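You operate a simulated robot arm through the tools that you are given. There is no shell and no other tool.

Carry out the task below with a simulated robot arm. There is one attempt and no reset: what you move stays moved.

## Task
Bring the backlash of the gear fixture to 0.25 mm.
Fine: push the backlash lever for a reading, loosen the cage clamp, slide in the one shim that takes up the rest, clamp and read again.

The check looks at the end state, three seconds after you hand in, the way a careful person would. Anything else that was tipped, shoved, dropped, spilled or broken makes it a failure.

## Robot
A 5-joint arm with a two-finger parallel gripper, fixed in place. Base frame: the origin is at the foot of the arm, x ahead of it, y to its left, z up. Lengths are in m, angles in rad, forces in N, time in s.
It reaches about 1.134 m from its shoulder. Its first joint turns from -2.601 to 2.601 rad. Payload 1.57 kg.
Tool frame: the origin (TCP) lies between the finger pads and is the grasp point; the fingertips stand 0.03 m ahead of it; z points along the fingers, y is the line along which they close. Largest opening 0.11 m; finger width 0.024, thickness 0.012; the body of the gripper, 0.048 by 0.112 m, starts 0.078 m behind the TCP.
Orientation is that of the tool frame in the base frame, as [roll, pitch, yaw] about the fixed x, y, z axes, in that order (R = Rz(yaw) Ry(pitch) Rx(roll)). With the fingers straight down and closing along the base's y, the tool's x points along the base's -x, its y along +y and its z along -z.

## Interface
- The arm moves only by the tool move_arm. Its argument "increments" is a list of rows, each a list of 7 numbers: the opening, from 0 (shut) to 1 (fully open), then the shift along the base's x, y, z in units of 40 mm (1.0 is 40 mm), then the turn, a rotation vector about the base's x, y, z in units of 6 degrees (1.0 is 6 degrees). In form: [[claw, x, y, z, rx, ry, rz], ...]. A call has 1 to 20 rows; each row shifts and turns the commanded pose from where the row before left it. A call with a number of a shift or a turn outside -1 to 1 is refused whole. Each row takes 0.2 s and may step no farther than 0.05 m and 0.15 rad from the row before; otherwise, or with a gripper value out of range, the whole call is refused. A pose out of reach is approached as far as the arm can. The call stops where the force on the tool passes 90 N (or 10 N more than at its start, if that is more) or the arm is blocked; 0.2 s more then pass. Each finger travels about 0.072 m/s and halts on what it meets, pressing with about 31 N; the grip force reading is that of the motor and also rises with nothing between the fingers. The clock runs only during rows and for 0.2 s after the last one: add rows that do not move to give the fingers time. The reply holds the time, the measured pose of the TCP, the force on the tool along the base axes, the opening and the grip force, in the units named above and with some noise, with the torque about the TCP (base axes, N m) and any sound that the robot's microphone picked up, and new pictures: "pictures" is both (left out), scene, wrist or none.
- Cameras (640 x 400 px; columns grow to the right, rows downward): "scene" is fixed at [0.0481, -0.6631, 1.6275]; the picture's right is [-0.19, -0.98, 0.00], its down [-0.83, 0.16, -0.54] and it looks along [0.53, -0.10, -0.84] (base axes); focal length 339 px, centre (320, 200). "wrist" rides on the gripper at [0.07, 0.016, -0.141] in the tool frame; the picture's right is [-0.23, 0.97, 0.00], its down [-0.85, -0.20, -0.48] and it looks along [-0.47, -0.11, 0.88] (tool axes); focal length 222 px, centre (320, 200). There is no depth. A picture from a camera that has moved, and an enlarged one, comes with that camera's place and axes in the base frame and with its lens. The place of the scene camera against the robot may be out by one fixed shift of up to 0.025 m in any direction.
- raise_lower(by): slides the trunk up (or, below 0, down) by that many m; the arm rides with it, the base frame stays. It gives what a move gives, with no picture.
- inspect(camera, box): a new picture of the part [left, top, right, bottom] of that camera's present view, enlarged. It takes no simulated time.
- close_job(): hands the job in; it is judged then, once.

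Nothing tells you positions but the pictures and the camera data. Unless the task says otherwise, let go and move clear before handing in.

The tools are called as a command line: name --pt "numbers of a row" for each row, then --argument value for the rest, lists and objects as JSON in quotes. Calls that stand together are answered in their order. move_arm: Moves the arm, as the interface text tells. Its arguments: {"type":"object","properties":{"increments":{"type":"array","items":{"type":"array","items":{"type":"number"}}},"pictures":{"type":"string","enum":["both","scene","wrist","none"]}},"required":["increments"]} The other tools are called the same way: raise_lower (by) slides the trunk up or down; inspect (camera, box) takes an enlarged picture of a part of a camera's view; close_job () hands the job in.

At the start:

```text
t: 0.0
tool_pos: [0.3492, -0.4768, 1.215]
tool_rot: [-3.141, -0.001, -3.141]
contact_force: [0.2, 0.2, -0.2]
torque: [0.0, 0.0, -0.04]
width: 0.1098
grip_force: 0.0
trunk travel left (down, up): [-0.948, 0.022]
```

scene: 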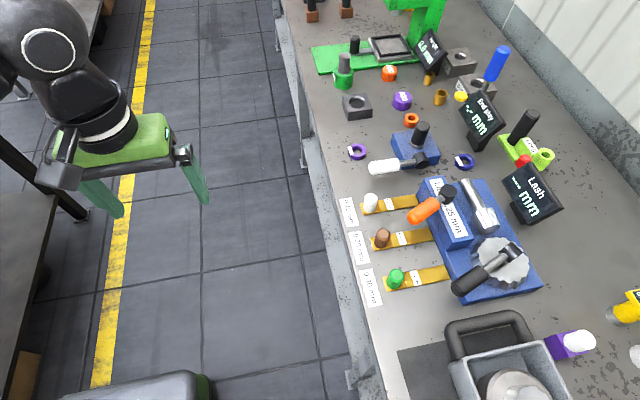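
wrist: 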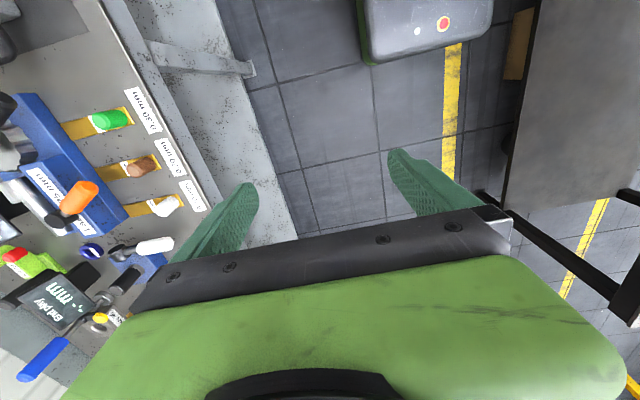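

I see a workbench ahead of the arm with a blue gear fixture, three brass shims with coloured knobs and labels, and a "Lash mm" display. I'll take enlarged views first to read labels and understand the fixture.

inspect --camera "scene" --box '[330, 160, 570, 310]'

inspect --camera "scene" --box '[330, 180, 450, 310]'

inspect --camera "scene" --box '[410, 170, 570, 310]'

inspect --camera "scene" --box '[300, 0, 560, 190]'

inspect --camera "wrist" --box '[0, 80, 220, 300]'

```text
2.67 times, centred on (450, 235) of scene
camera zoom: at [0.0481, -0.6631, 1.6275], right [-0.19, -0.98, 0.0], down [-0.83, 0.16, -0.54], along [0.53, -0.1, -0.84], focal length 904 px, centre (-27, 107)
```

zoom: 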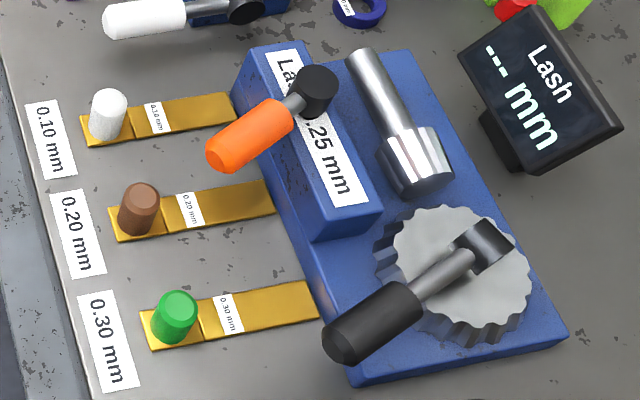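

```text
3.08 times, centred on (390, 245) of scene
camera zoom: at [0.0481, -0.6631, 1.6275], right [-0.19, -0.98, 0.0], down [-0.83, 0.16, -0.54], along [0.53, -0.1, -0.84], focal length 1042 px, centre (105, 62)
```

zoom: 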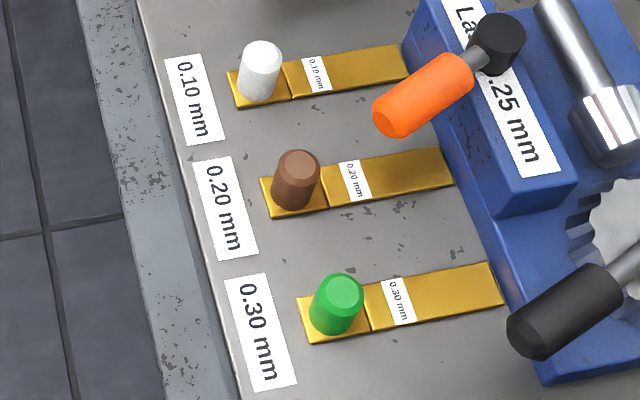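

```text
2.86 times, centred on (490, 240) of scene
camera zoom: at [0.0481, -0.6631, 1.6275], right [-0.19, -0.98, 0.0], down [-0.83, 0.16, -0.54], along [0.53, -0.1, -0.84], focal length 968 px, centre (-166, 86)
```

zoom: 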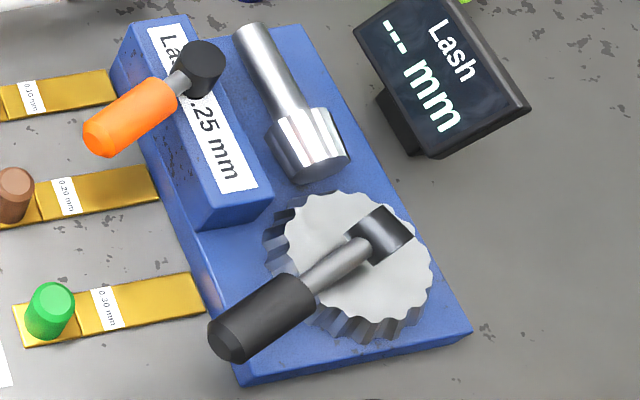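

```text
2.11 times, centred on (430, 95) of scene
camera zoom: at [0.0481, -0.6631, 1.6275], right [-0.19, -0.98, 0.0], down [-0.83, 0.16, -0.54], along [0.53, -0.1, -0.84], focal length 713 px, centre (88, 421)
```

zoom: 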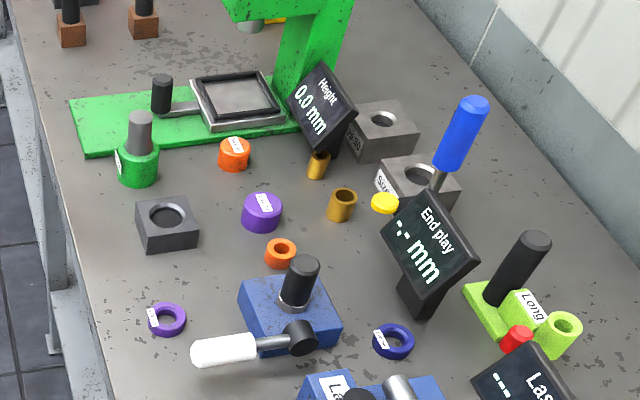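

```text
1.82 times, centred on (110, 190) of wrist
camera zoom: at [0.2789, -0.46, 1.3573], right [0.23, 0.97, 0.0], down [0.85, -0.2, 0.48], along [0.47, -0.11, -0.88], focal length 404 px, centre (702, 218)
```

zoom: 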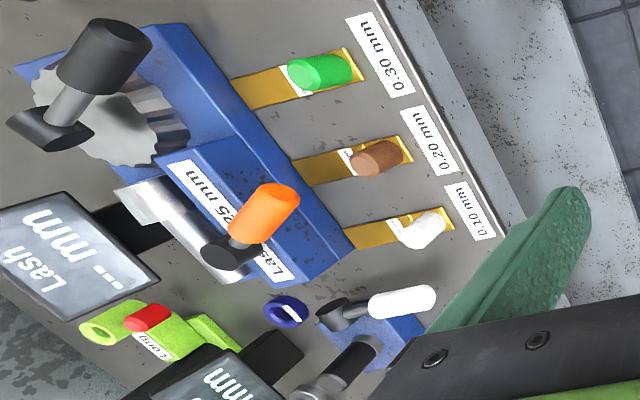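

The bench top is at about z≈0.9, with the fixture around (0.3–0.45, −0.95…−1.15). I'll swing the wrist camera around to look outward over the fixture from above, staying high, so I can triangulate.

move_arm --pt "1 -0.08 -0.3 0.1 0 0 -1" --pt "1 -0.08 -0.3 0.1 0 0 -1" --pt "1 -0.08 -0.3 0.1 0 0 -1" --pt "1 -0.08 -0.3 0.1 0 0 -1" --pt "1 -0.08 -0.3 0.1 0 0 -1" --pt "1 -0.08 -0.3 0.1 0 0 -1" --pt "1 -0.08 -0.3 0.1 0 0 -1" --pt "1 -0.08 -0.3 0.1 0 0 -1" --pt "1 -0.08 -0.3 0.1 0 0 -1" --pt "1 -0.08 -0.3 0.1 0 0 -1" --pt "1 -0.08 -0.3 0.1 0 0 -1" --pt "1 -0.08 -0.3 0.1 0 0 -1" --pt "1 -0.08 -0.3 0.1 0 0 -1" --pt "1 -0.08 -0.3 0.1 0 0 -1" --pt "1 -0.08 -0.3 0.1 0 0 -1"

```text
t: 3.2
tool_pos: [0.2997, -0.6571, 1.2145]
tool_rot: [3.141, 0.001, 1.57]
contact_force: [0.1, 0.1, 0.5]
torque: [0.0, 0.04, -0.03]
width: 0.1101
grip_force: 0.1
out of reach, approached as far as the arm can: row 1, 2, 3, 4, 5, 6, 7, 8, 9, 10, 11, 12, 13, 14, 15
trunk travel left (down, up): [-0.948, 0.022]
camera wrist: at [0.3171, -0.5871, 1.3572], right [0.97, -0.23, 0.0], down [-0.2, -0.85, 0.48], along [-0.11, -0.47, -0.88], focal length 222 px, centre (320, 200)
```

scene: 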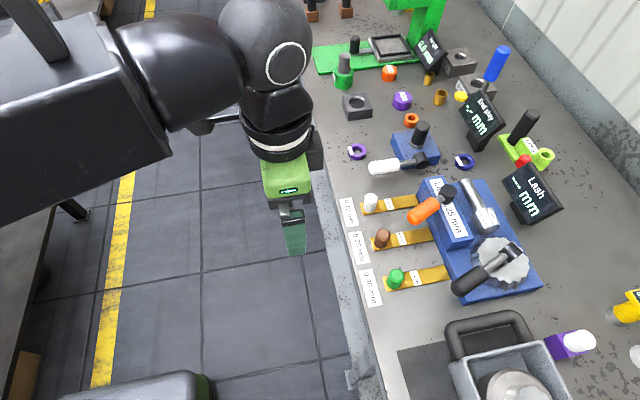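
wrist: 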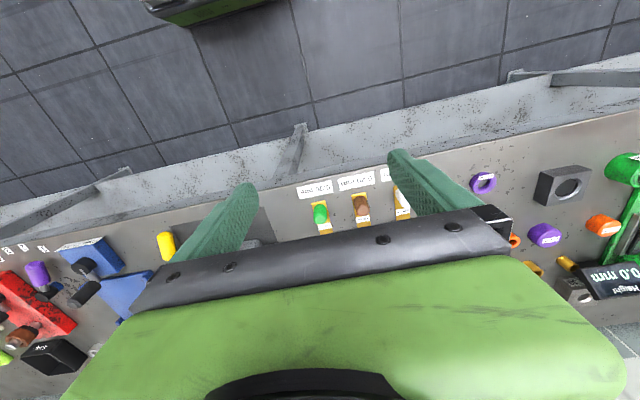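

The wrist camera sees best on its tool +x side, so I'll turn the wrist back and put it beside and above the fixture, keeping the height of about 1.21.

move_arm --pt "1 0.2 -0.2 0 0 0 1" --pt "1 0.2 -0.2 0 0 0 1" --pt "1 0.2 -0.2 0 0 0 1" --pt "1 0.2 -0.2 0 0 0 1" --pt "1 0.2 -0.2 0 0 0 1" --pt "1 0.2 -0.2 0 0 0 1" --pt "1 0.2 -0.2 0 0 0 1" --pt "1 0.2 -0.2 0 0 0 1" --pt "1 0.2 -0.2 0 0 0 1" --pt "1 0.2 -0.2 0 0 0 1" --pt "1 0.2 -0.2 0 0 0 1" --pt "1 0.2 -0.2 0 0 0 1" --pt "1 0.2 -0.2 0 0 0 1" --pt "1 0.2 -0.2 0 0 0 1" --pt "1 0.2 -0.2 0 0 0 1" --pictures "wrist"

```text
t: 6.4
tool_pos: [0.421, -0.7773, 1.2146]
tool_rot: [3.142, 0.0, -3.14]
contact_force: [0.8, -0.2, -0.6]
torque: [0.0, -0.03, 0.02]
width: 0.11
grip_force: 0.1
trunk travel left (down, up): [-0.948, 0.022]
camera wrist: at [0.3517, -0.7605, 1.3571], right [0.23, 0.97, 0.0], down [0.86, -0.2, 0.48], along [0.47, -0.11, -0.88], focal length 222 px, centre (320, 200)
```

wrist: 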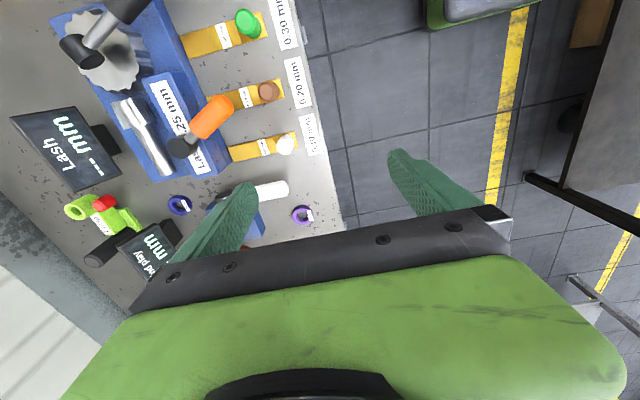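

The fixture is now clearly in the wrist view's upper left. I'll enlarge it and then take a second view from further out for triangulation.

inspect --camera "wrist" --box '[50, 0, 330, 180]'

inspect --camera "wrist" --box '[170, 0, 330, 100]'

inspect --camera "wrist" --box '[50, 0, 210, 100]'

inspect --camera "wrist" --box '[140, 80, 300, 180]'

```text
2.22 times, centred on (190, 90) of wrist
camera zoom: at [0.3517, -0.7605, 1.3571], right [0.23, 0.97, 0.0], down [0.86, -0.2, 0.48], along [0.47, -0.11, -0.88], focal length 494 px, centre (609, 444)
```

zoom: 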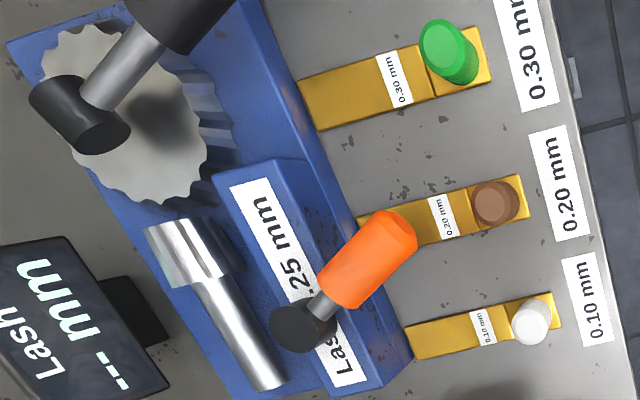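

```text
4.00 times, centred on (250, 50) of wrist
camera zoom: at [0.3517, -0.7605, 1.3571], right [0.23, 0.97, 0.0], down [0.86, -0.2, 0.48], along [0.47, -0.11, -0.88], focal length 888 px, centre (600, 800)
```

zoom: 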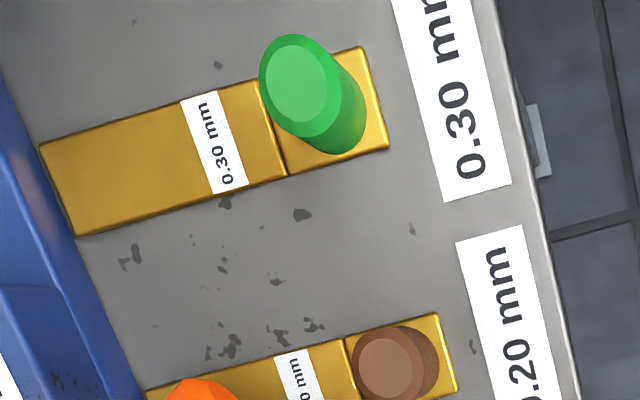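

```text
4.00 times, centred on (130, 50) of wrist
camera zoom: at [0.3517, -0.7605, 1.3571], right [0.23, 0.97, 0.0], down [0.86, -0.2, 0.48], along [0.47, -0.11, -0.88], focal length 888 px, centre (1080, 800)
```

zoom: 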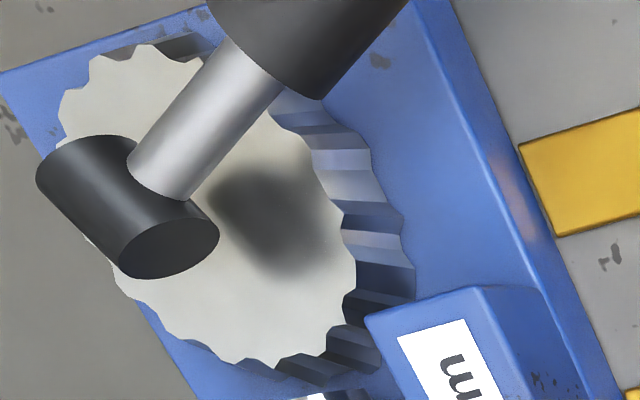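

```text
4.00 times, centred on (220, 130) of wrist
camera zoom: at [0.3517, -0.7605, 1.3571], right [0.23, 0.97, 0.0], down [0.86, -0.2, 0.48], along [0.47, -0.11, -0.88], focal length 888 px, centre (720, 480)
```

zoom: 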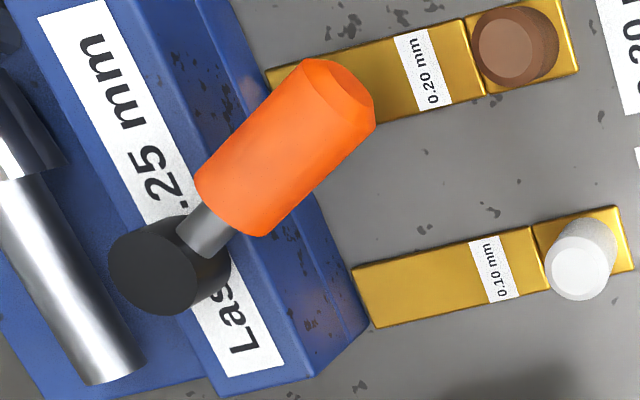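

I see the block (cage) with the orange clamp lever on a black hub, the gear with a black-gripped lever, and three stepped brass shims. I'll move 15 cm further out for the second view.

move_arm --pt "1 0 -0.9 0 0 0 0" --pt "1 0 -0.9 0 0 0 0" --pt "1 0 -0.9 0 0 0 0" --pt "1 0 -0.9 0 0 0 0" --pictures "both"

inspect --camera "wrist" --box '[150, 0, 470, 200]'

```text
t: 7.4
tool_pos: [0.396, -0.826, 1.2155]
tool_rot: [-3.139, 0.001, -3.141]
contact_force: [0.4, 0.2, -0.4]
torque: [-0.02, 0.0, -0.02]
width: 0.11
grip_force: 0.1
out of reach, approached as far as the arm can: row 2, 3, 4
trunk travel left (down, up): [-0.948, 0.022]
camera wrist: at [0.3269, -0.8105, 1.3575], right [0.23, 0.97, 0.0], down [0.85, -0.2, 0.48], along [0.47, -0.11, -0.88], focal length 222 px, centre (320, 200)
```

scene: 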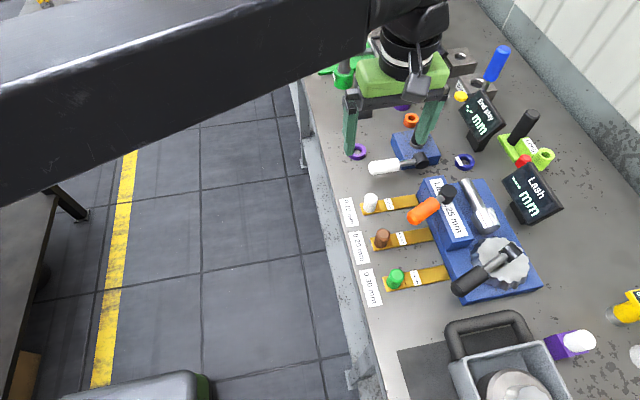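
wrist: 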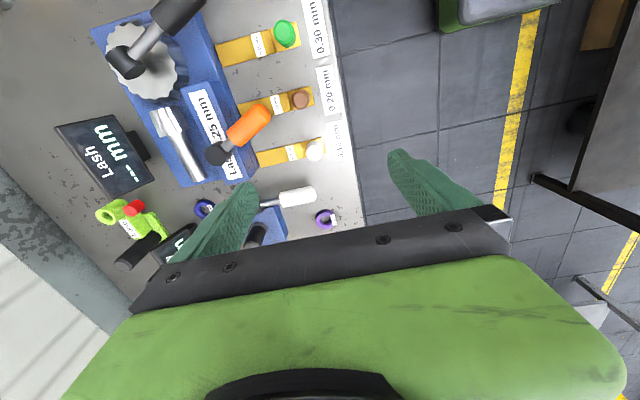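

```text
2.00 times, centred on (310, 100) of wrist
camera zoom: at [0.3269, -0.8105, 1.3575], right [0.23, 0.97, 0.0], down [0.85, -0.2, 0.48], along [0.47, -0.11, -0.88], focal length 444 px, centre (340, 400)
```

zoom: 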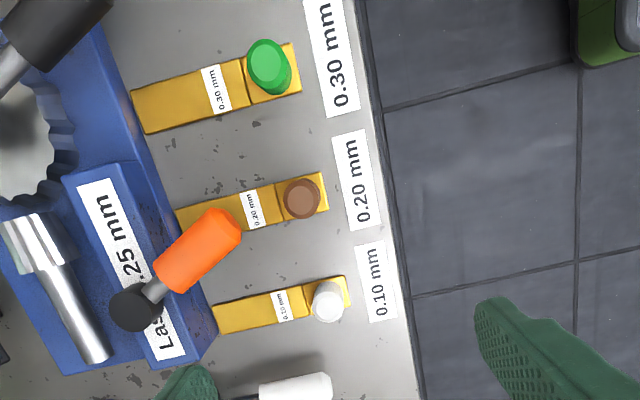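

The table is at about z≈0.895; shims lie along −y at x≈0.254 / 0.350 / 0.446 with knobs near y≈−0.85, and the orange lever grip is near (0.36,−0.92,1.0). I'll shift to lower x to see the gear and its black lever better.

move_arm --pt "1 -0.9 -0.05 0 0 0 0" --pt "1 -0.9 -0.05 0 0 0 0" --pt "1 -0.9 -0.05 0 0 0 0" --pt "1 -0.9 -0.05 0 0 0 0" --pt "1 -0.9 -0.05 0 0 0 0" --pictures "wrist"

inspect --camera "wrist" --box '[60, 0, 380, 200]'

inspect --camera "wrist" --box '[120, 40, 280, 140]'

```text
t: 8.6
tool_pos: [0.2143, -0.8366, 1.2147]
tool_rot: [3.141, 0.0, 3.141]
contact_force: [-0.8, -0.7, -0.4]
torque: [-0.01, -0.05, 0.0]
width: 0.1101
grip_force: 0.1
trunk travel left (down, up): [-0.948, 0.022]
camera wrist: at [0.1454, -0.8209, 1.3573], right [0.23, 0.97, 0.0], down [0.85, -0.2, 0.48], along [0.47, -0.11, -0.88], focal length 222 px, centre (320, 200)
```

wrist: 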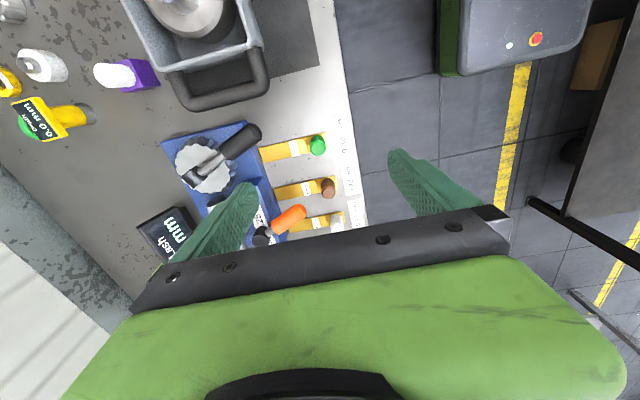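

```text
2.00 times, centred on (220, 100) of wrist
camera zoom: at [0.1454, -0.8209, 1.3573], right [0.23, 0.97, 0.0], down [0.85, -0.2, 0.48], along [0.47, -0.11, -0.88], focal length 444 px, centre (520, 400)
```

zoom: 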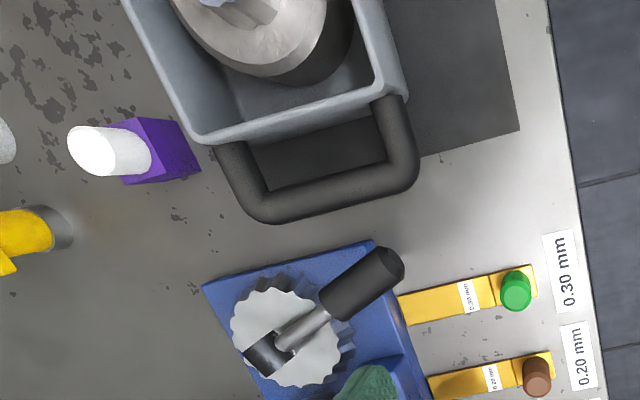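

```text
4.00 times, centred on (200, 90) of wrist
camera zoom: at [0.1454, -0.8209, 1.3573], right [0.23, 0.97, 0.0], down [0.85, -0.2, 0.48], along [0.47, -0.11, -0.88], focal length 888 px, centre (800, 640)
```

zoom: 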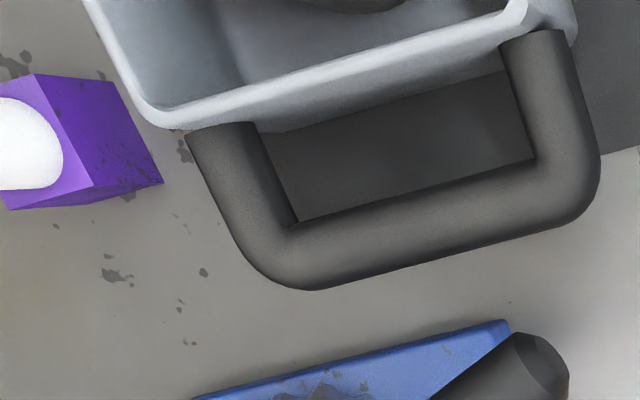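

The black lever is horizontal at z≈0.98, from a hub at about (0.244,−1.08) to a grip end at about (0.197,−0.946). Vertical-tool reach at this height stops at radius ≈0.916, so I'll test how reach changes when the arm is lower (still well clear of everything).

move_arm --pt "0.3 0.9 0 0 0 0 0" --pt "0.3 0.9 0.3 0 0 0 0" --pt "0.3 0 0 -0.9 0 0 0" --pt "0.3 0 0 -0.9 0 0 0" --pt "0.3 0 0 -0.9 0 0 0" --pt "0.3 0 -0.9 0 0 0 0" --pt "0.3 0 -0.9 0 0 0 0" --pt "0.3 0 -0.9 0 0 0 0" --pt "0.3 0 -0.9 0 0 0 0" --pictures "wrist"

```text
t: 10.6
tool_pos: [0.2717, -0.8679, 1.2148]
tool_rot: [-3.14, -0.001, -3.141]
contact_force: [0.0, 0.6, 1.0]
torque: [-0.01, 0.04, 0.01]
width: 0.033
grip_force: 0.0
out of reach, approached as far as the arm can: row 3, 4, 5, 7, 8, 9
trunk travel left (down, up): [-0.948, 0.022]
camera wrist: at [0.2013, -0.8525, 1.3574], right [0.23, 0.97, 0.0], down [0.85, -0.2, 0.48], along [0.47, -0.11, -0.88], focal length 222 px, centre (320, 200)
```

wrist: 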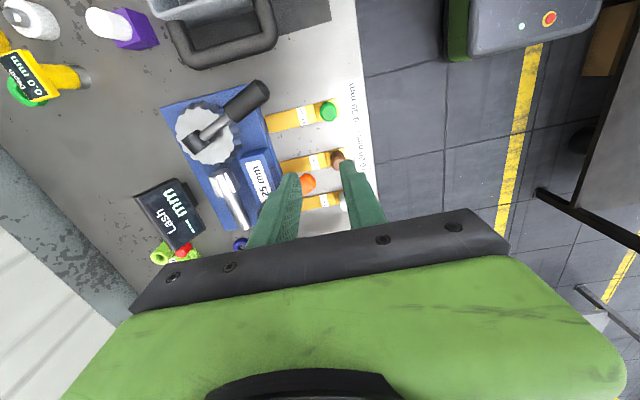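

Lowering was refused at this radius, so I'll probe: pull inward, then try going down and back to learn the arm's limits.

move_arm --pt "0.3 0 0.9 0 0 0 0" --pt "0.3 0 0.9 0 0 0 0" --pt "0.3 0 0.9 0 0 0 0" --pt "0.3 0 0.9 0 0 0 0" --pt "0.3 0 0.9 0 0 0 0" --pt "0.3 0 0 -0.5 0 0 0" --pt "0.3 0 0 -0.5 0 0 0" --pictures "none"

```text
t: 12.2
tool_pos: [0.2718, -0.6885, 1.2151]
tool_rot: [3.141, 0.0, 3.141]
contact_force: [0.5, 0.3, 0.3]
torque: [-0.03, -0.03, 0.02]
width: 0.0329
grip_force: 0.1
out of reach, approached as far as the arm can: row 6, 7
trunk travel left (down, up): [-0.948, 0.022]
```

The tool height stays fixed with a vertical tool, so height must come from the trunk. I'll test a small outward tilt in the radial plane to learn how tilting behaves.

move_arm --pt "0.3 0 0 0 -0.93 -0.3665 0" --pt "0.3 0 0 0 -0.93 -0.3665 0" --pictures "none"

```text
t: 12.8
tool_pos: [0.2702, -0.6872, 1.2199]
tool_rot: [-2.945, 0.077, -3.136]
contact_force: [-0.9, 0.4, -0.9]
torque: [0.01, 0.0, 0.03]
width: 0.0329
grip_force: 0.1
out of reach, approached as far as the arm can: row 2
trunk travel left (down, up): [-0.948, 0.022]
```

Findings: the wrist pivot stays at fixed height (trunk-set), about 0.218 m behind the TCP, with max pivot radius ≈0.916; so tilt gives extra reach and the trunk gives height. Next I'll spin and tilt the tool to look horizontally at the fixture's near face to find the slot.

move_arm --pt "0.3 0 0 -0.12 0.93 0.3665 0" --pt "0.3 0 0 0 0.93 0.3665 0" --pt "0.3 0 0 0 0 0 -0.98" --pt "0.3 0 0 0 0 0 -0.98" --pt "0.3 0 0 0 0 0 -0.98" --pt "0.3 0 0 0 0 0 -0.98" --pt "0.3 0 0 0 0 0 -0.98" --pt "0.3 0 0 0 0 0 -0.98" --pt "0.3 0 0 0 0 0 -0.98" --pt "0.3 0 0 0 0 0 -0.98" --pt "0.3 0 0 0 0 0 -0.98" --pt "0.3 0 0 0 0 0 -0.98" --pt "0.3 0 0 0 0 0 -0.98" --pt "0.3 0 0 0 0 0 -0.64" --pictures "both"

```text
t: 15.8
tool_pos: [0.2695, -0.6881, 1.2145]
tool_rot: [-3.141, 0.0, 1.942]
contact_force: [1.2, 0.0, 0.6]
torque: [-0.01, 0.0, 0.02]
width: 0.0331
grip_force: 0.0
trunk travel left (down, up): [-0.948, 0.022]
camera wrist: at [0.2607, -0.6177, 1.3573], right [0.99, 0.14, 0.0], down [0.13, -0.87, 0.48], along [0.07, -0.47, -0.88], focal length 222 px, centre (320, 200)
```

scene: 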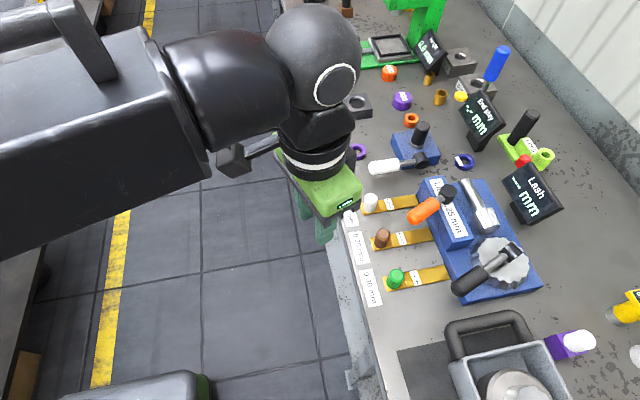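
wrist: 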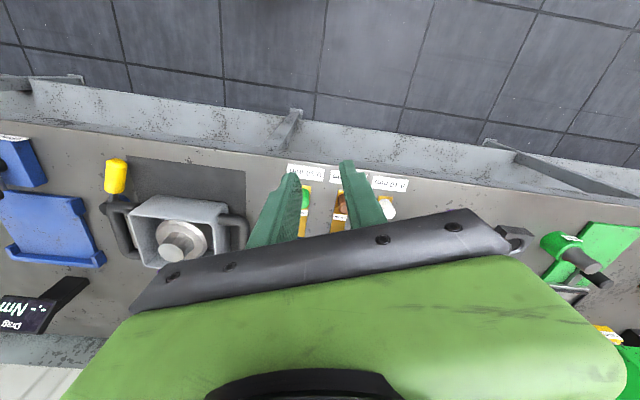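

It's a lift–yaw–telescope–pitch–roll arm. I'll tilt 60° outward (camera will then look about horizontally) and lower the trunk by 0.28 m to look at the near face.

move_arm --pt "0.3 0 0 0.03 -0.931 -0.365 0" --pt "0.3 0 0 0.09 -0.931 -0.365 0" --pt "0.3 0 0 0.147 -0.931 -0.365 0" --pt "0.3 0 0 0.205 -0.931 -0.365 0" --pt "0.3 0 0 0.26 -0.931 -0.365 0" --pt "0.3 0 0 0.31 -0.931 -0.365 0" --pt "0.3 0 0 0.36 -0.931 -0.365 0" --pt "0.3 0 0 0.4 -0.931 -0.365 0" --pt "0.3 0 0 0.44 -0.931 -0.365 0" --pt "0.3 0 0 0.48 -0.931 -0.365 0" --pictures "wrist"

raise_lower --by -0.25

inspect --camera "wrist" --box '[0, 0, 640, 400]'

```text
t: 18.0
tool_pos: [0.2721, -0.6956, 1.3332]
tool_rot: [-3.14, 1.046, 1.945]
contact_force: [-0.5, 0.4, 1.0]
torque: [0.0, -0.02, 0.02]
width: 0.0331
grip_force: 0.1
out of reach, approached as far as the arm can: row 6, 9, 10
trunk travel left (down, up): [-0.948, 0.022]
camera wrist: at [0.2307, -0.5427, 1.3451], right [0.95, 0.25, 0.2], down [-0.18, -0.09, 0.98], along [0.26, -0.96, -0.04], focal length 222 px, centre (320, 200)
```

wrist: 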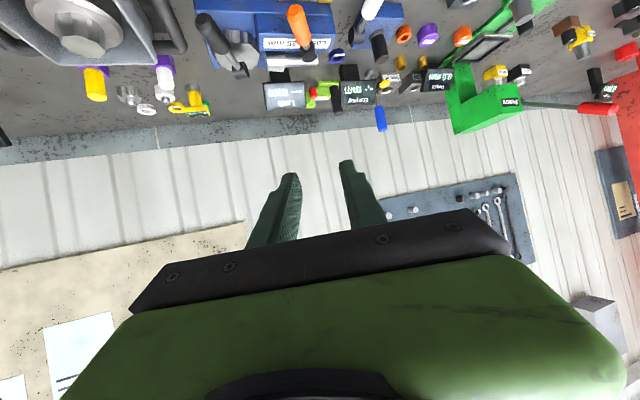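

```text
t: 20.6
tool_pos: [0.2724, -0.694, 1.0829]
tool_rot: [-3.14, 1.044, 1.946]
contact_force: [-0.9, 0.4, -0.3]
torque: [0.02, 0.02, -0.03]
width: 0.0332
grip_force: 0.1
trunk travel left (down, up): [-0.698, 0.272]
```

```text
1.00 times, centred on (320, 200) of wrist (not enlarged: the box is as wide or as high as the picture)
camera zoom: at [0.2308, -0.5425, 1.0951], right [0.95, 0.25, 0.2], down [-0.18, -0.09, 0.98], along [0.26, -0.96, -0.04], focal length 222 px, centre (320, 200)
```

zoom: 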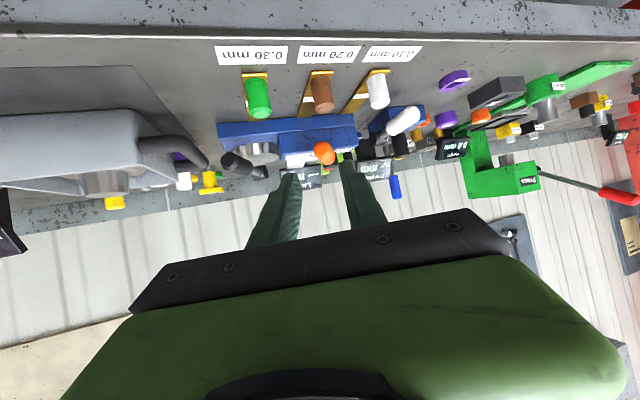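

Good horizontal view. Enlarging the near face of the fixture to find the shim slot.

inspect --camera "wrist" --box '[200, 40, 440, 190]'

inspect --camera "wrist" --box '[260, 100, 380, 175]'

```text
2.67 times, centred on (320, 115) of wrist
camera zoom: at [0.2308, -0.5425, 1.0951], right [0.95, 0.25, 0.2], down [-0.18, -0.09, 0.98], along [0.26, -0.96, -0.04], focal length 592 px, centre (320, 427)
```

zoom: 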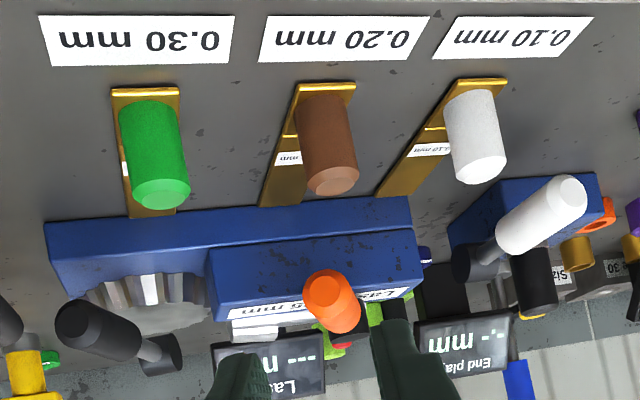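

```text
5.33 times, centred on (320, 138) of wrist
camera zoom: at [0.2308, -0.5425, 1.0951], right [0.95, 0.25, 0.2], down [-0.18, -0.09, 0.98], along [0.26, -0.96, -0.04], focal length 1185 px, centre (320, 533)
```

zoom: 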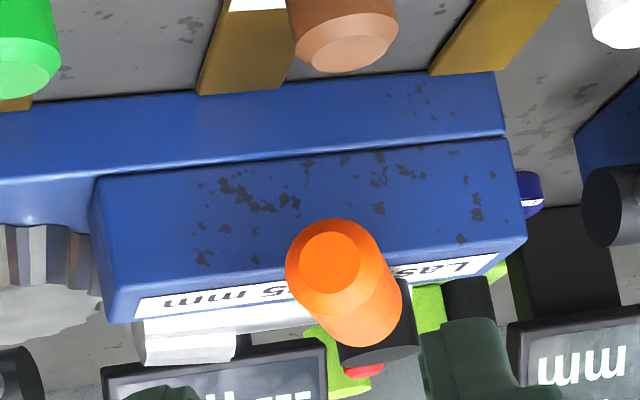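

inspect --camera "scene" --box '[410, 175, 490, 225]'

inspect --camera "scene" --box '[410, 215, 490, 265]'

inspect --camera "scene" --box '[460, 170, 570, 310]'

```text
8.00 times, centred on (450, 200) of scene
camera zoom: at [0.0481, -0.6631, 1.6275], right [-0.19, -0.98, 0.0], down [-0.83, 0.16, -0.54], along [0.53, -0.1, -0.84], focal length 2710 px, centre (-720, 200)
```

zoom: 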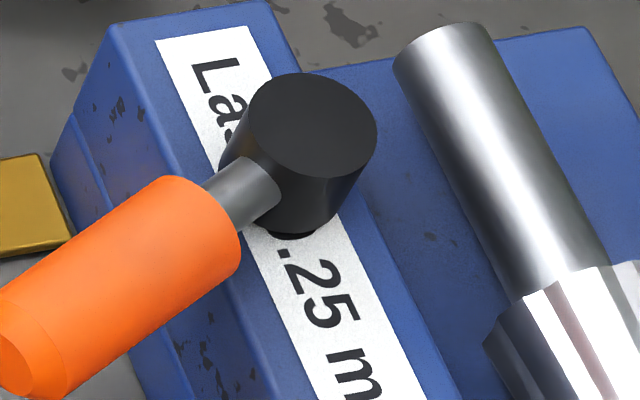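

```text
8.00 times, centred on (450, 240) of scene
camera zoom: at [0.0481, -0.6631, 1.6275], right [-0.19, -0.98, 0.0], down [-0.83, 0.16, -0.54], along [0.53, -0.1, -0.84], focal length 2710 px, centre (-720, -120)
```

zoom: 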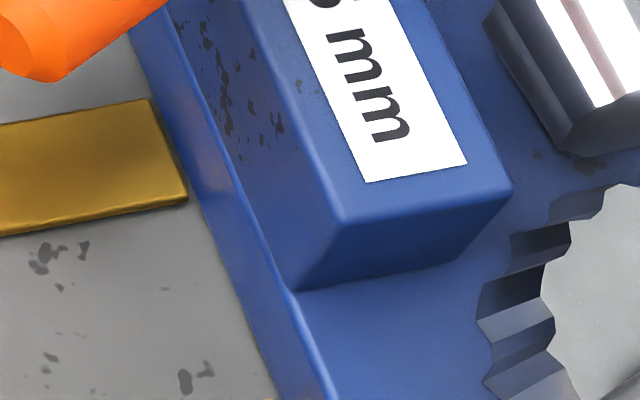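

```text
2.86 times, centred on (515, 240) of scene
camera zoom: at [0.0481, -0.6631, 1.6275], right [-0.19, -0.98, 0.0], down [-0.83, 0.16, -0.54], along [0.53, -0.1, -0.84], focal length 968 px, centre (-237, 86)
```

zoom: 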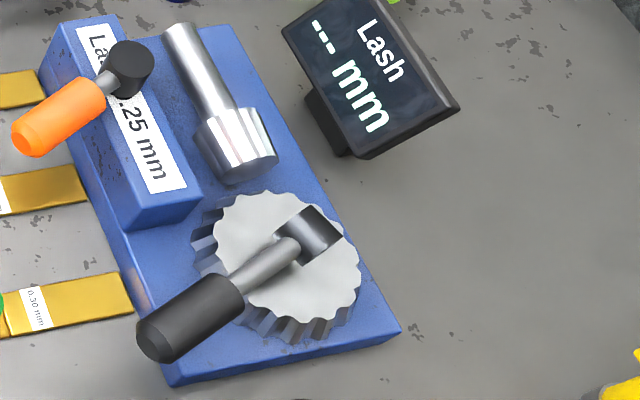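

inspect --camera "wrist" --box '[205, 130, 301, 190]'

inspect --camera "scene" --box '[450, 230, 540, 300]'

inspect --camera "scene" --box '[360, 115, 450, 185]'

inspect --camera "scene" --box '[495, 150, 575, 230]'

```text
6.67 times, centred on (253, 160) of wrist
camera zoom: at [0.2308, -0.5425, 1.0951], right [0.95, 0.25, 0.2], down [-0.18, -0.09, 0.98], along [0.26, -0.96, -0.04], focal length 1481 px, centre (767, 467)
```

zoom: 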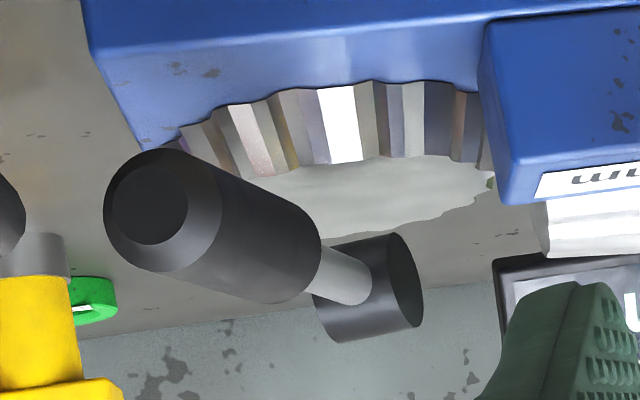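

```text
5.71 times, centred on (495, 265) of scene
camera zoom: at [0.0481, -0.6631, 1.6275], right [-0.19, -0.98, 0.0], down [-0.83, 0.16, -0.54], along [0.53, -0.1, -0.84], focal length 1936 px, centre (-680, -171)
```

zoom: 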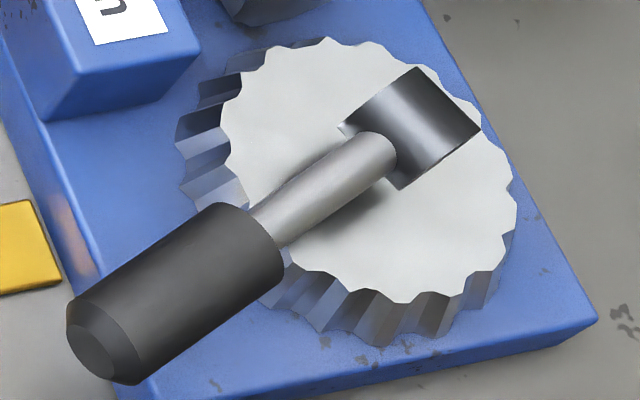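

```text
5.71 times, centred on (405, 150) of scene
camera zoom: at [0.0481, -0.6631, 1.6275], right [-0.19, -0.98, 0.0], down [-0.83, 0.16, -0.54], along [0.53, -0.1, -0.84], focal length 1936 px, centre (-166, 486)
```

zoom: 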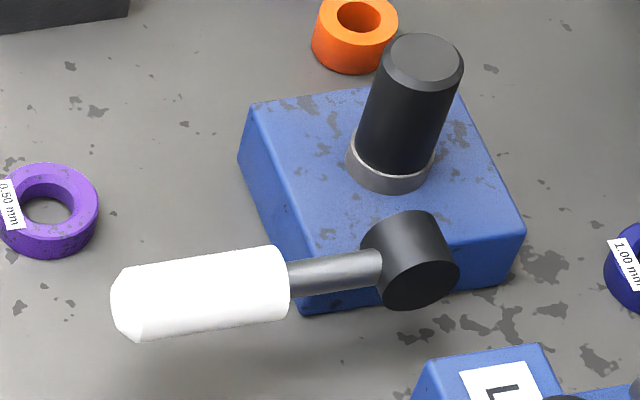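

```text
5.00 times, centred on (535, 190) of scene
camera zoom: at [0.0481, -0.6631, 1.6275], right [-0.19, -0.98, 0.0], down [-0.83, 0.16, -0.54], along [0.53, -0.1, -0.84], focal length 1694 px, centre (-755, 250)
```

zoom: 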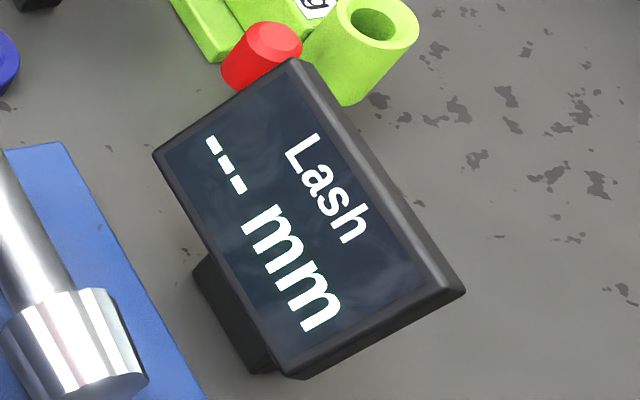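

The black lever's hub axis is horizontal (roughly along x), so it pivots up/down; I'll press its grip end down from above with closed fingers. First I raise the trunk and re-aim with a 25° tilt at azimuth −78°.

raise_lower --by 0.12

move_arm --pt "0 -0.987 -0.295 0 0 0 -0.528" --pt "0 -0.987 -0.295 0 0 0 -0.528" --pt "0 -0.987 -0.295 0 0 0 -0.528" --pt "0 0 0 -0.52 0.978 0.207 0" --pt "0 0 0 -0.48 0.978 0.207 0" --pt "0 0 0 -0.44 0.978 0.207 0" --pt "0 0 0 -0.39 0.978 0.207 0" --pt "0 0 0 -0.34 0.978 0.207 0" --pt "0 0 0 -0.24 0.815 0.172 0" --pictures "wrist"

```text
t: 22.1
tool_pos: [0.2723, -0.6944, 1.2037]
tool_rot: [-3.141, 1.044, 1.946]
contact_force: [0.0, -0.5, 0.0]
torque: [0.01, -0.05, -0.01]
width: 0.0333
grip_force: 0.1
trunk travel left (down, up): [-0.818, 0.152]
```

```text
t: 24.1
tool_pos: [0.1541, -0.7318, 1.1056]
tool_rot: [-3.14, 0.431, 1.78]
contact_force: [0.3, -0.1, -0.3]
torque: [0.0, 0.0, -0.01]
width: 0.0
grip_force: 21.3
trunk travel left (down, up): [-0.818, 0.152]
camera wrist: at [0.1451, -0.6078, 1.2068], right [1.0, 0.0, 0.09], down [-0.08, -0.61, 0.79], along [0.06, -0.8, -0.6], focal length 222 px, centre (320, 200)
```

wrist: 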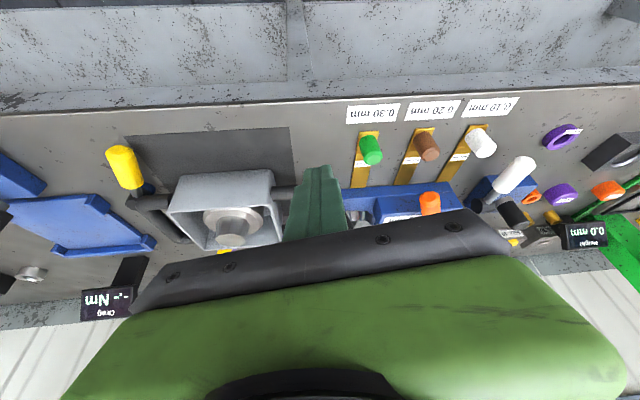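

Now I extend outward above the lever grip at fingertip height ≈1.08 (clear of everything) and look.

move_arm --pt "0 0.191 -0.905 0 0 0 0" --pt "0 0.191 -0.905 0 0 0 0" --pt "0 0.191 -0.905 0 0 0 0" --pt "0 0.191 -0.905 0 0 0 0" --pt "0 0.191 -0.905 0 0 0 0" --pt "0 0.191 -0.905 0 0 0 0" --pictures "both"

inspect --camera "scene" --box '[360, 170, 600, 320]'

inspect --camera "wrist" --box '[220, 80, 460, 230]'

```text
t: 25.5
tool_pos: [0.1997, -0.9486, 1.1053]
tool_rot: [3.141, 0.434, 1.78]
contact_force: [-0.8, 0.0, -0.2]
torque: [0.0, 0.04, -0.03]
width: 0.0
grip_force: 21.0
trunk travel left (down, up): [-0.818, 0.152]
camera wrist: at [0.1914, -0.8251, 1.2065], right [1.0, 0.0, 0.1], down [-0.08, -0.6, 0.79], along [0.06, -0.8, -0.6], focal length 222 px, centre (320, 200)
```

scene: 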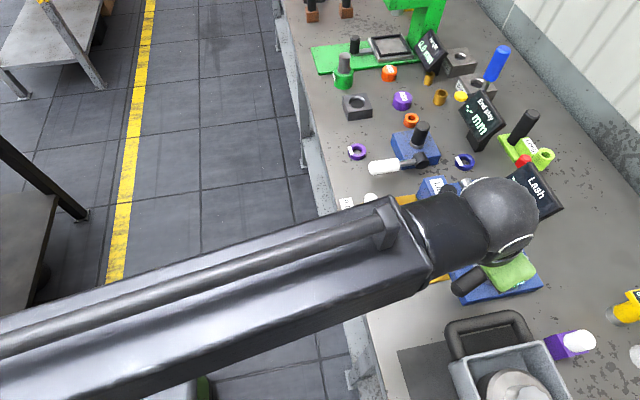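
wrist: 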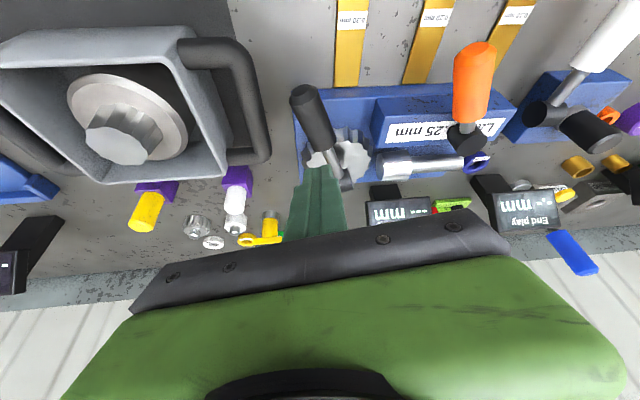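

```text
2.67 times, centred on (480, 245) of scene
camera zoom: at [0.0481, -0.6631, 1.6275], right [-0.19, -0.98, 0.0], down [-0.83, 0.16, -0.54], along [0.53, -0.1, -0.84], focal length 904 px, centre (-107, 80)
```

zoom: 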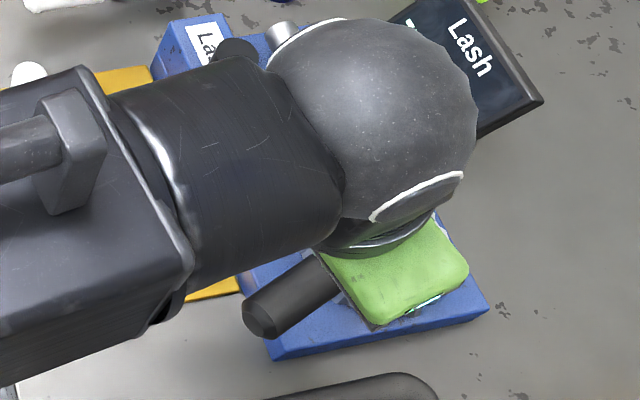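

```text
2.67 times, centred on (340, 155) of wrist
camera zoom: at [0.1914, -0.8251, 1.2065], right [1.0, 0.0, 0.1], down [-0.08, -0.6, 0.79], along [0.06, -0.8, -0.6], focal length 592 px, centre (267, 320)
```

zoom: 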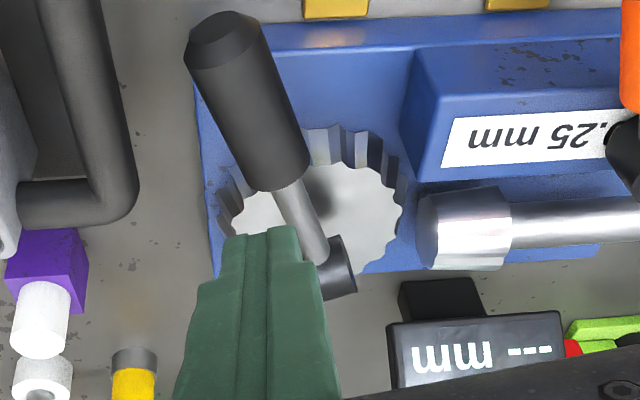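

The fingertip is right over the grip end (≈(0.202,−0.961)), and the wrist camera can see the Lash display. Lowering the trunk in stages to make contact.

raise_lower --by -0.07

inspect --camera "wrist" --box '[220, 80, 460, 230]'

```text
t: 26.6
tool_pos: [0.1998, -0.9477, 1.037]
tool_rot: [-3.14, 0.433, 1.78]
contact_force: [0.2, -0.6, -0.3]
torque: [-0.02, -0.02, 0.01]
width: 0.0
grip_force: 21.3
trunk travel left (down, up): [-0.748, 0.222]
```

```text
2.67 times, centred on (340, 155) of wrist
camera zoom: at [0.1913, -0.824, 1.1369], right [1.0, 0.0, 0.09], down [-0.08, -0.6, 0.79], along [0.06, -0.8, -0.6], focal length 592 px, centre (267, 320)
```

zoom: 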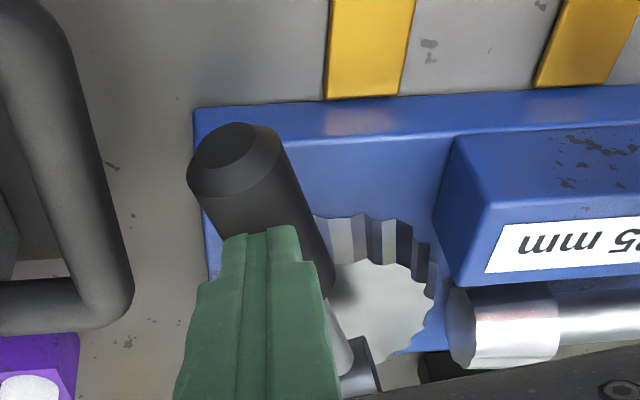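

raise_lower --by -0.012

raise_lower --by -0.008

inspect --camera "wrist" --box '[220, 80, 460, 230]'

```text
t: 27.2
tool_pos: [0.1996, -0.9463, 1.0247]
tool_rot: [-3.141, 0.435, 1.781]
contact_force: [0.6, 0.6, 0.7]
torque: [0.01, 0.02, 0.01]
width: 0.0002
grip_force: 21.4
trunk travel left (down, up): [-0.736, 0.234]
```

```text
t: 27.7
tool_pos: [0.2007, -0.9464, 1.0178]
tool_rot: [-3.14, 0.434, 1.781]
contact_force: [0.1, 0.0, -0.5]
torque: [0.0, 0.0, 0.02]
width: 0.0002
grip_force: 20.7
trunk travel left (down, up): [-0.728, 0.242]
```

```text
2.67 times, centred on (340, 155) of wrist
camera zoom: at [0.1913, -0.824, 1.1169], right [1.0, 0.0, 0.1], down [-0.08, -0.6, 0.79], along [0.06, -0.8, -0.6], focal length 592 px, centre (267, 320)
```

zoom: 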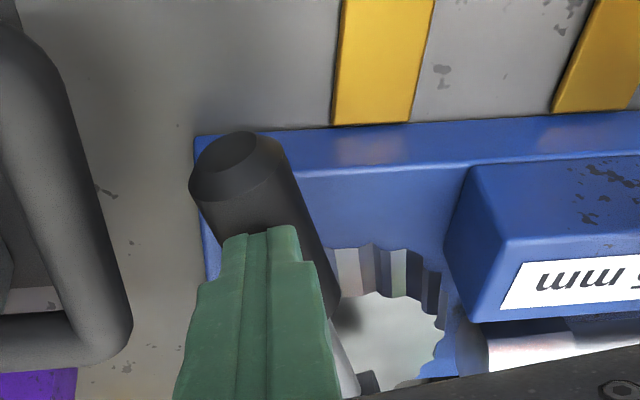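

raise_lower --by -0.006

raise_lower --by -0.006

inspect --camera "wrist" --box '[220, 80, 460, 230]'

inspect --camera "scene" --box '[440, 160, 600, 260]'

```text
t: 28.3
tool_pos: [0.1994, -0.947, 1.0093]
tool_rot: [3.141, 0.435, 1.781]
contact_force: [-0.3, 0.1, 0.1]
torque: [0.01, -0.01, 0.01]
width: 0.0002
grip_force: 21.4
trunk travel left (down, up): [-0.722, 0.248]
```

```text
t: 28.8
tool_pos: [0.1998, -0.9474, 1.0041]
tool_rot: [-3.141, 0.435, 1.781]
contact_force: [0.2, 0.2, 0.0]
torque: [-0.03, 0.0, 0.0]
width: 0.0
grip_force: 20.8
trunk travel left (down, up): [-0.716, 0.254]
```

```text
2.67 times, centred on (340, 155) of wrist
camera zoom: at [0.1913, -0.824, 1.1049], right [1.0, 0.0, 0.1], down [-0.08, -0.6, 0.79], along [0.06, -0.8, -0.6], focal length 592 px, centre (267, 320)
```

zoom: 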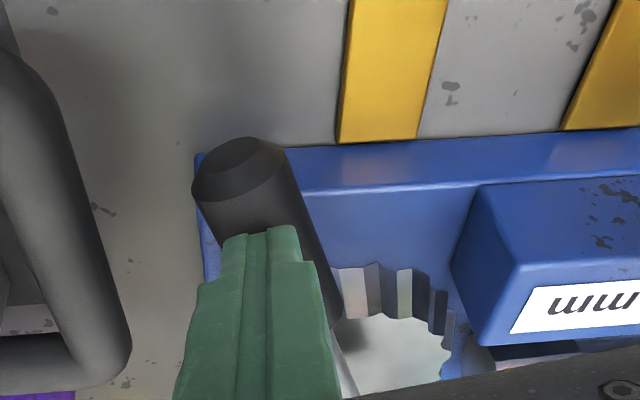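

```text
4.00 times, centred on (520, 210) of scene
camera zoom: at [0.0481, -0.6631, 1.6275], right [-0.19, -0.98, 0.0], down [-0.83, 0.16, -0.54], along [0.53, -0.1, -0.84], focal length 1355 px, centre (-480, 160)
```

zoom: 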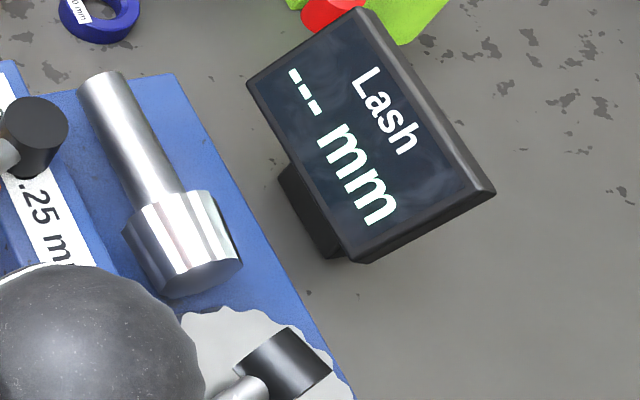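

The lever is following my fingertip down with almost no resistance (its end has dropped ~2 cm). I'll keep pressing in small steps and watch the display.

raise_lower --by -0.01

inspect --camera "scene" --box '[440, 160, 600, 260]'

inspect --camera "wrist" --box '[220, 80, 460, 230]'

```text
t: 29.4
tool_pos: [0.2011, -0.9465, 0.995]
tool_rot: [-3.141, 0.435, 1.78]
contact_force: [0.1, 0.1, -0.7]
torque: [0.01, 0.01, 0.03]
width: 0.0
grip_force: 21.2
trunk travel left (down, up): [-0.706, 0.264]
```

```text
4.00 times, centred on (520, 210) of scene
camera zoom: at [0.0481, -0.6631, 1.6275], right [-0.19, -0.98, 0.0], down [-0.83, 0.16, -0.54], along [0.53, -0.1, -0.84], focal length 1355 px, centre (-480, 160)
```

zoom: 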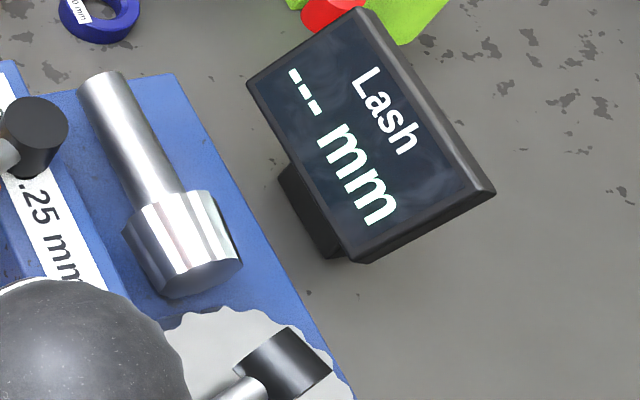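

```text
2.67 times, centred on (340, 155) of wrist
camera zoom: at [0.1912, -0.824, 1.0949], right [1.0, 0.0, 0.09], down [-0.08, -0.6, 0.79], along [0.06, -0.8, -0.6], focal length 592 px, centre (267, 320)
```

zoom: 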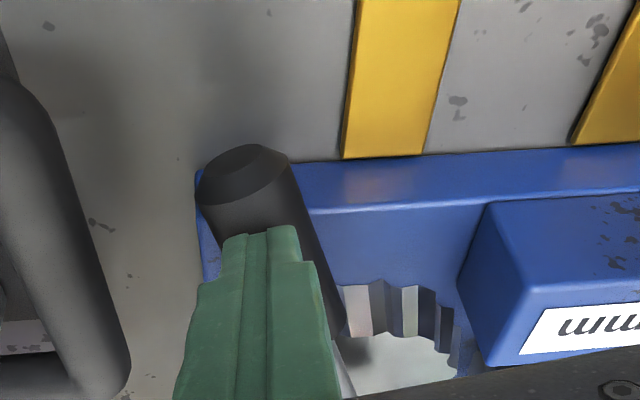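

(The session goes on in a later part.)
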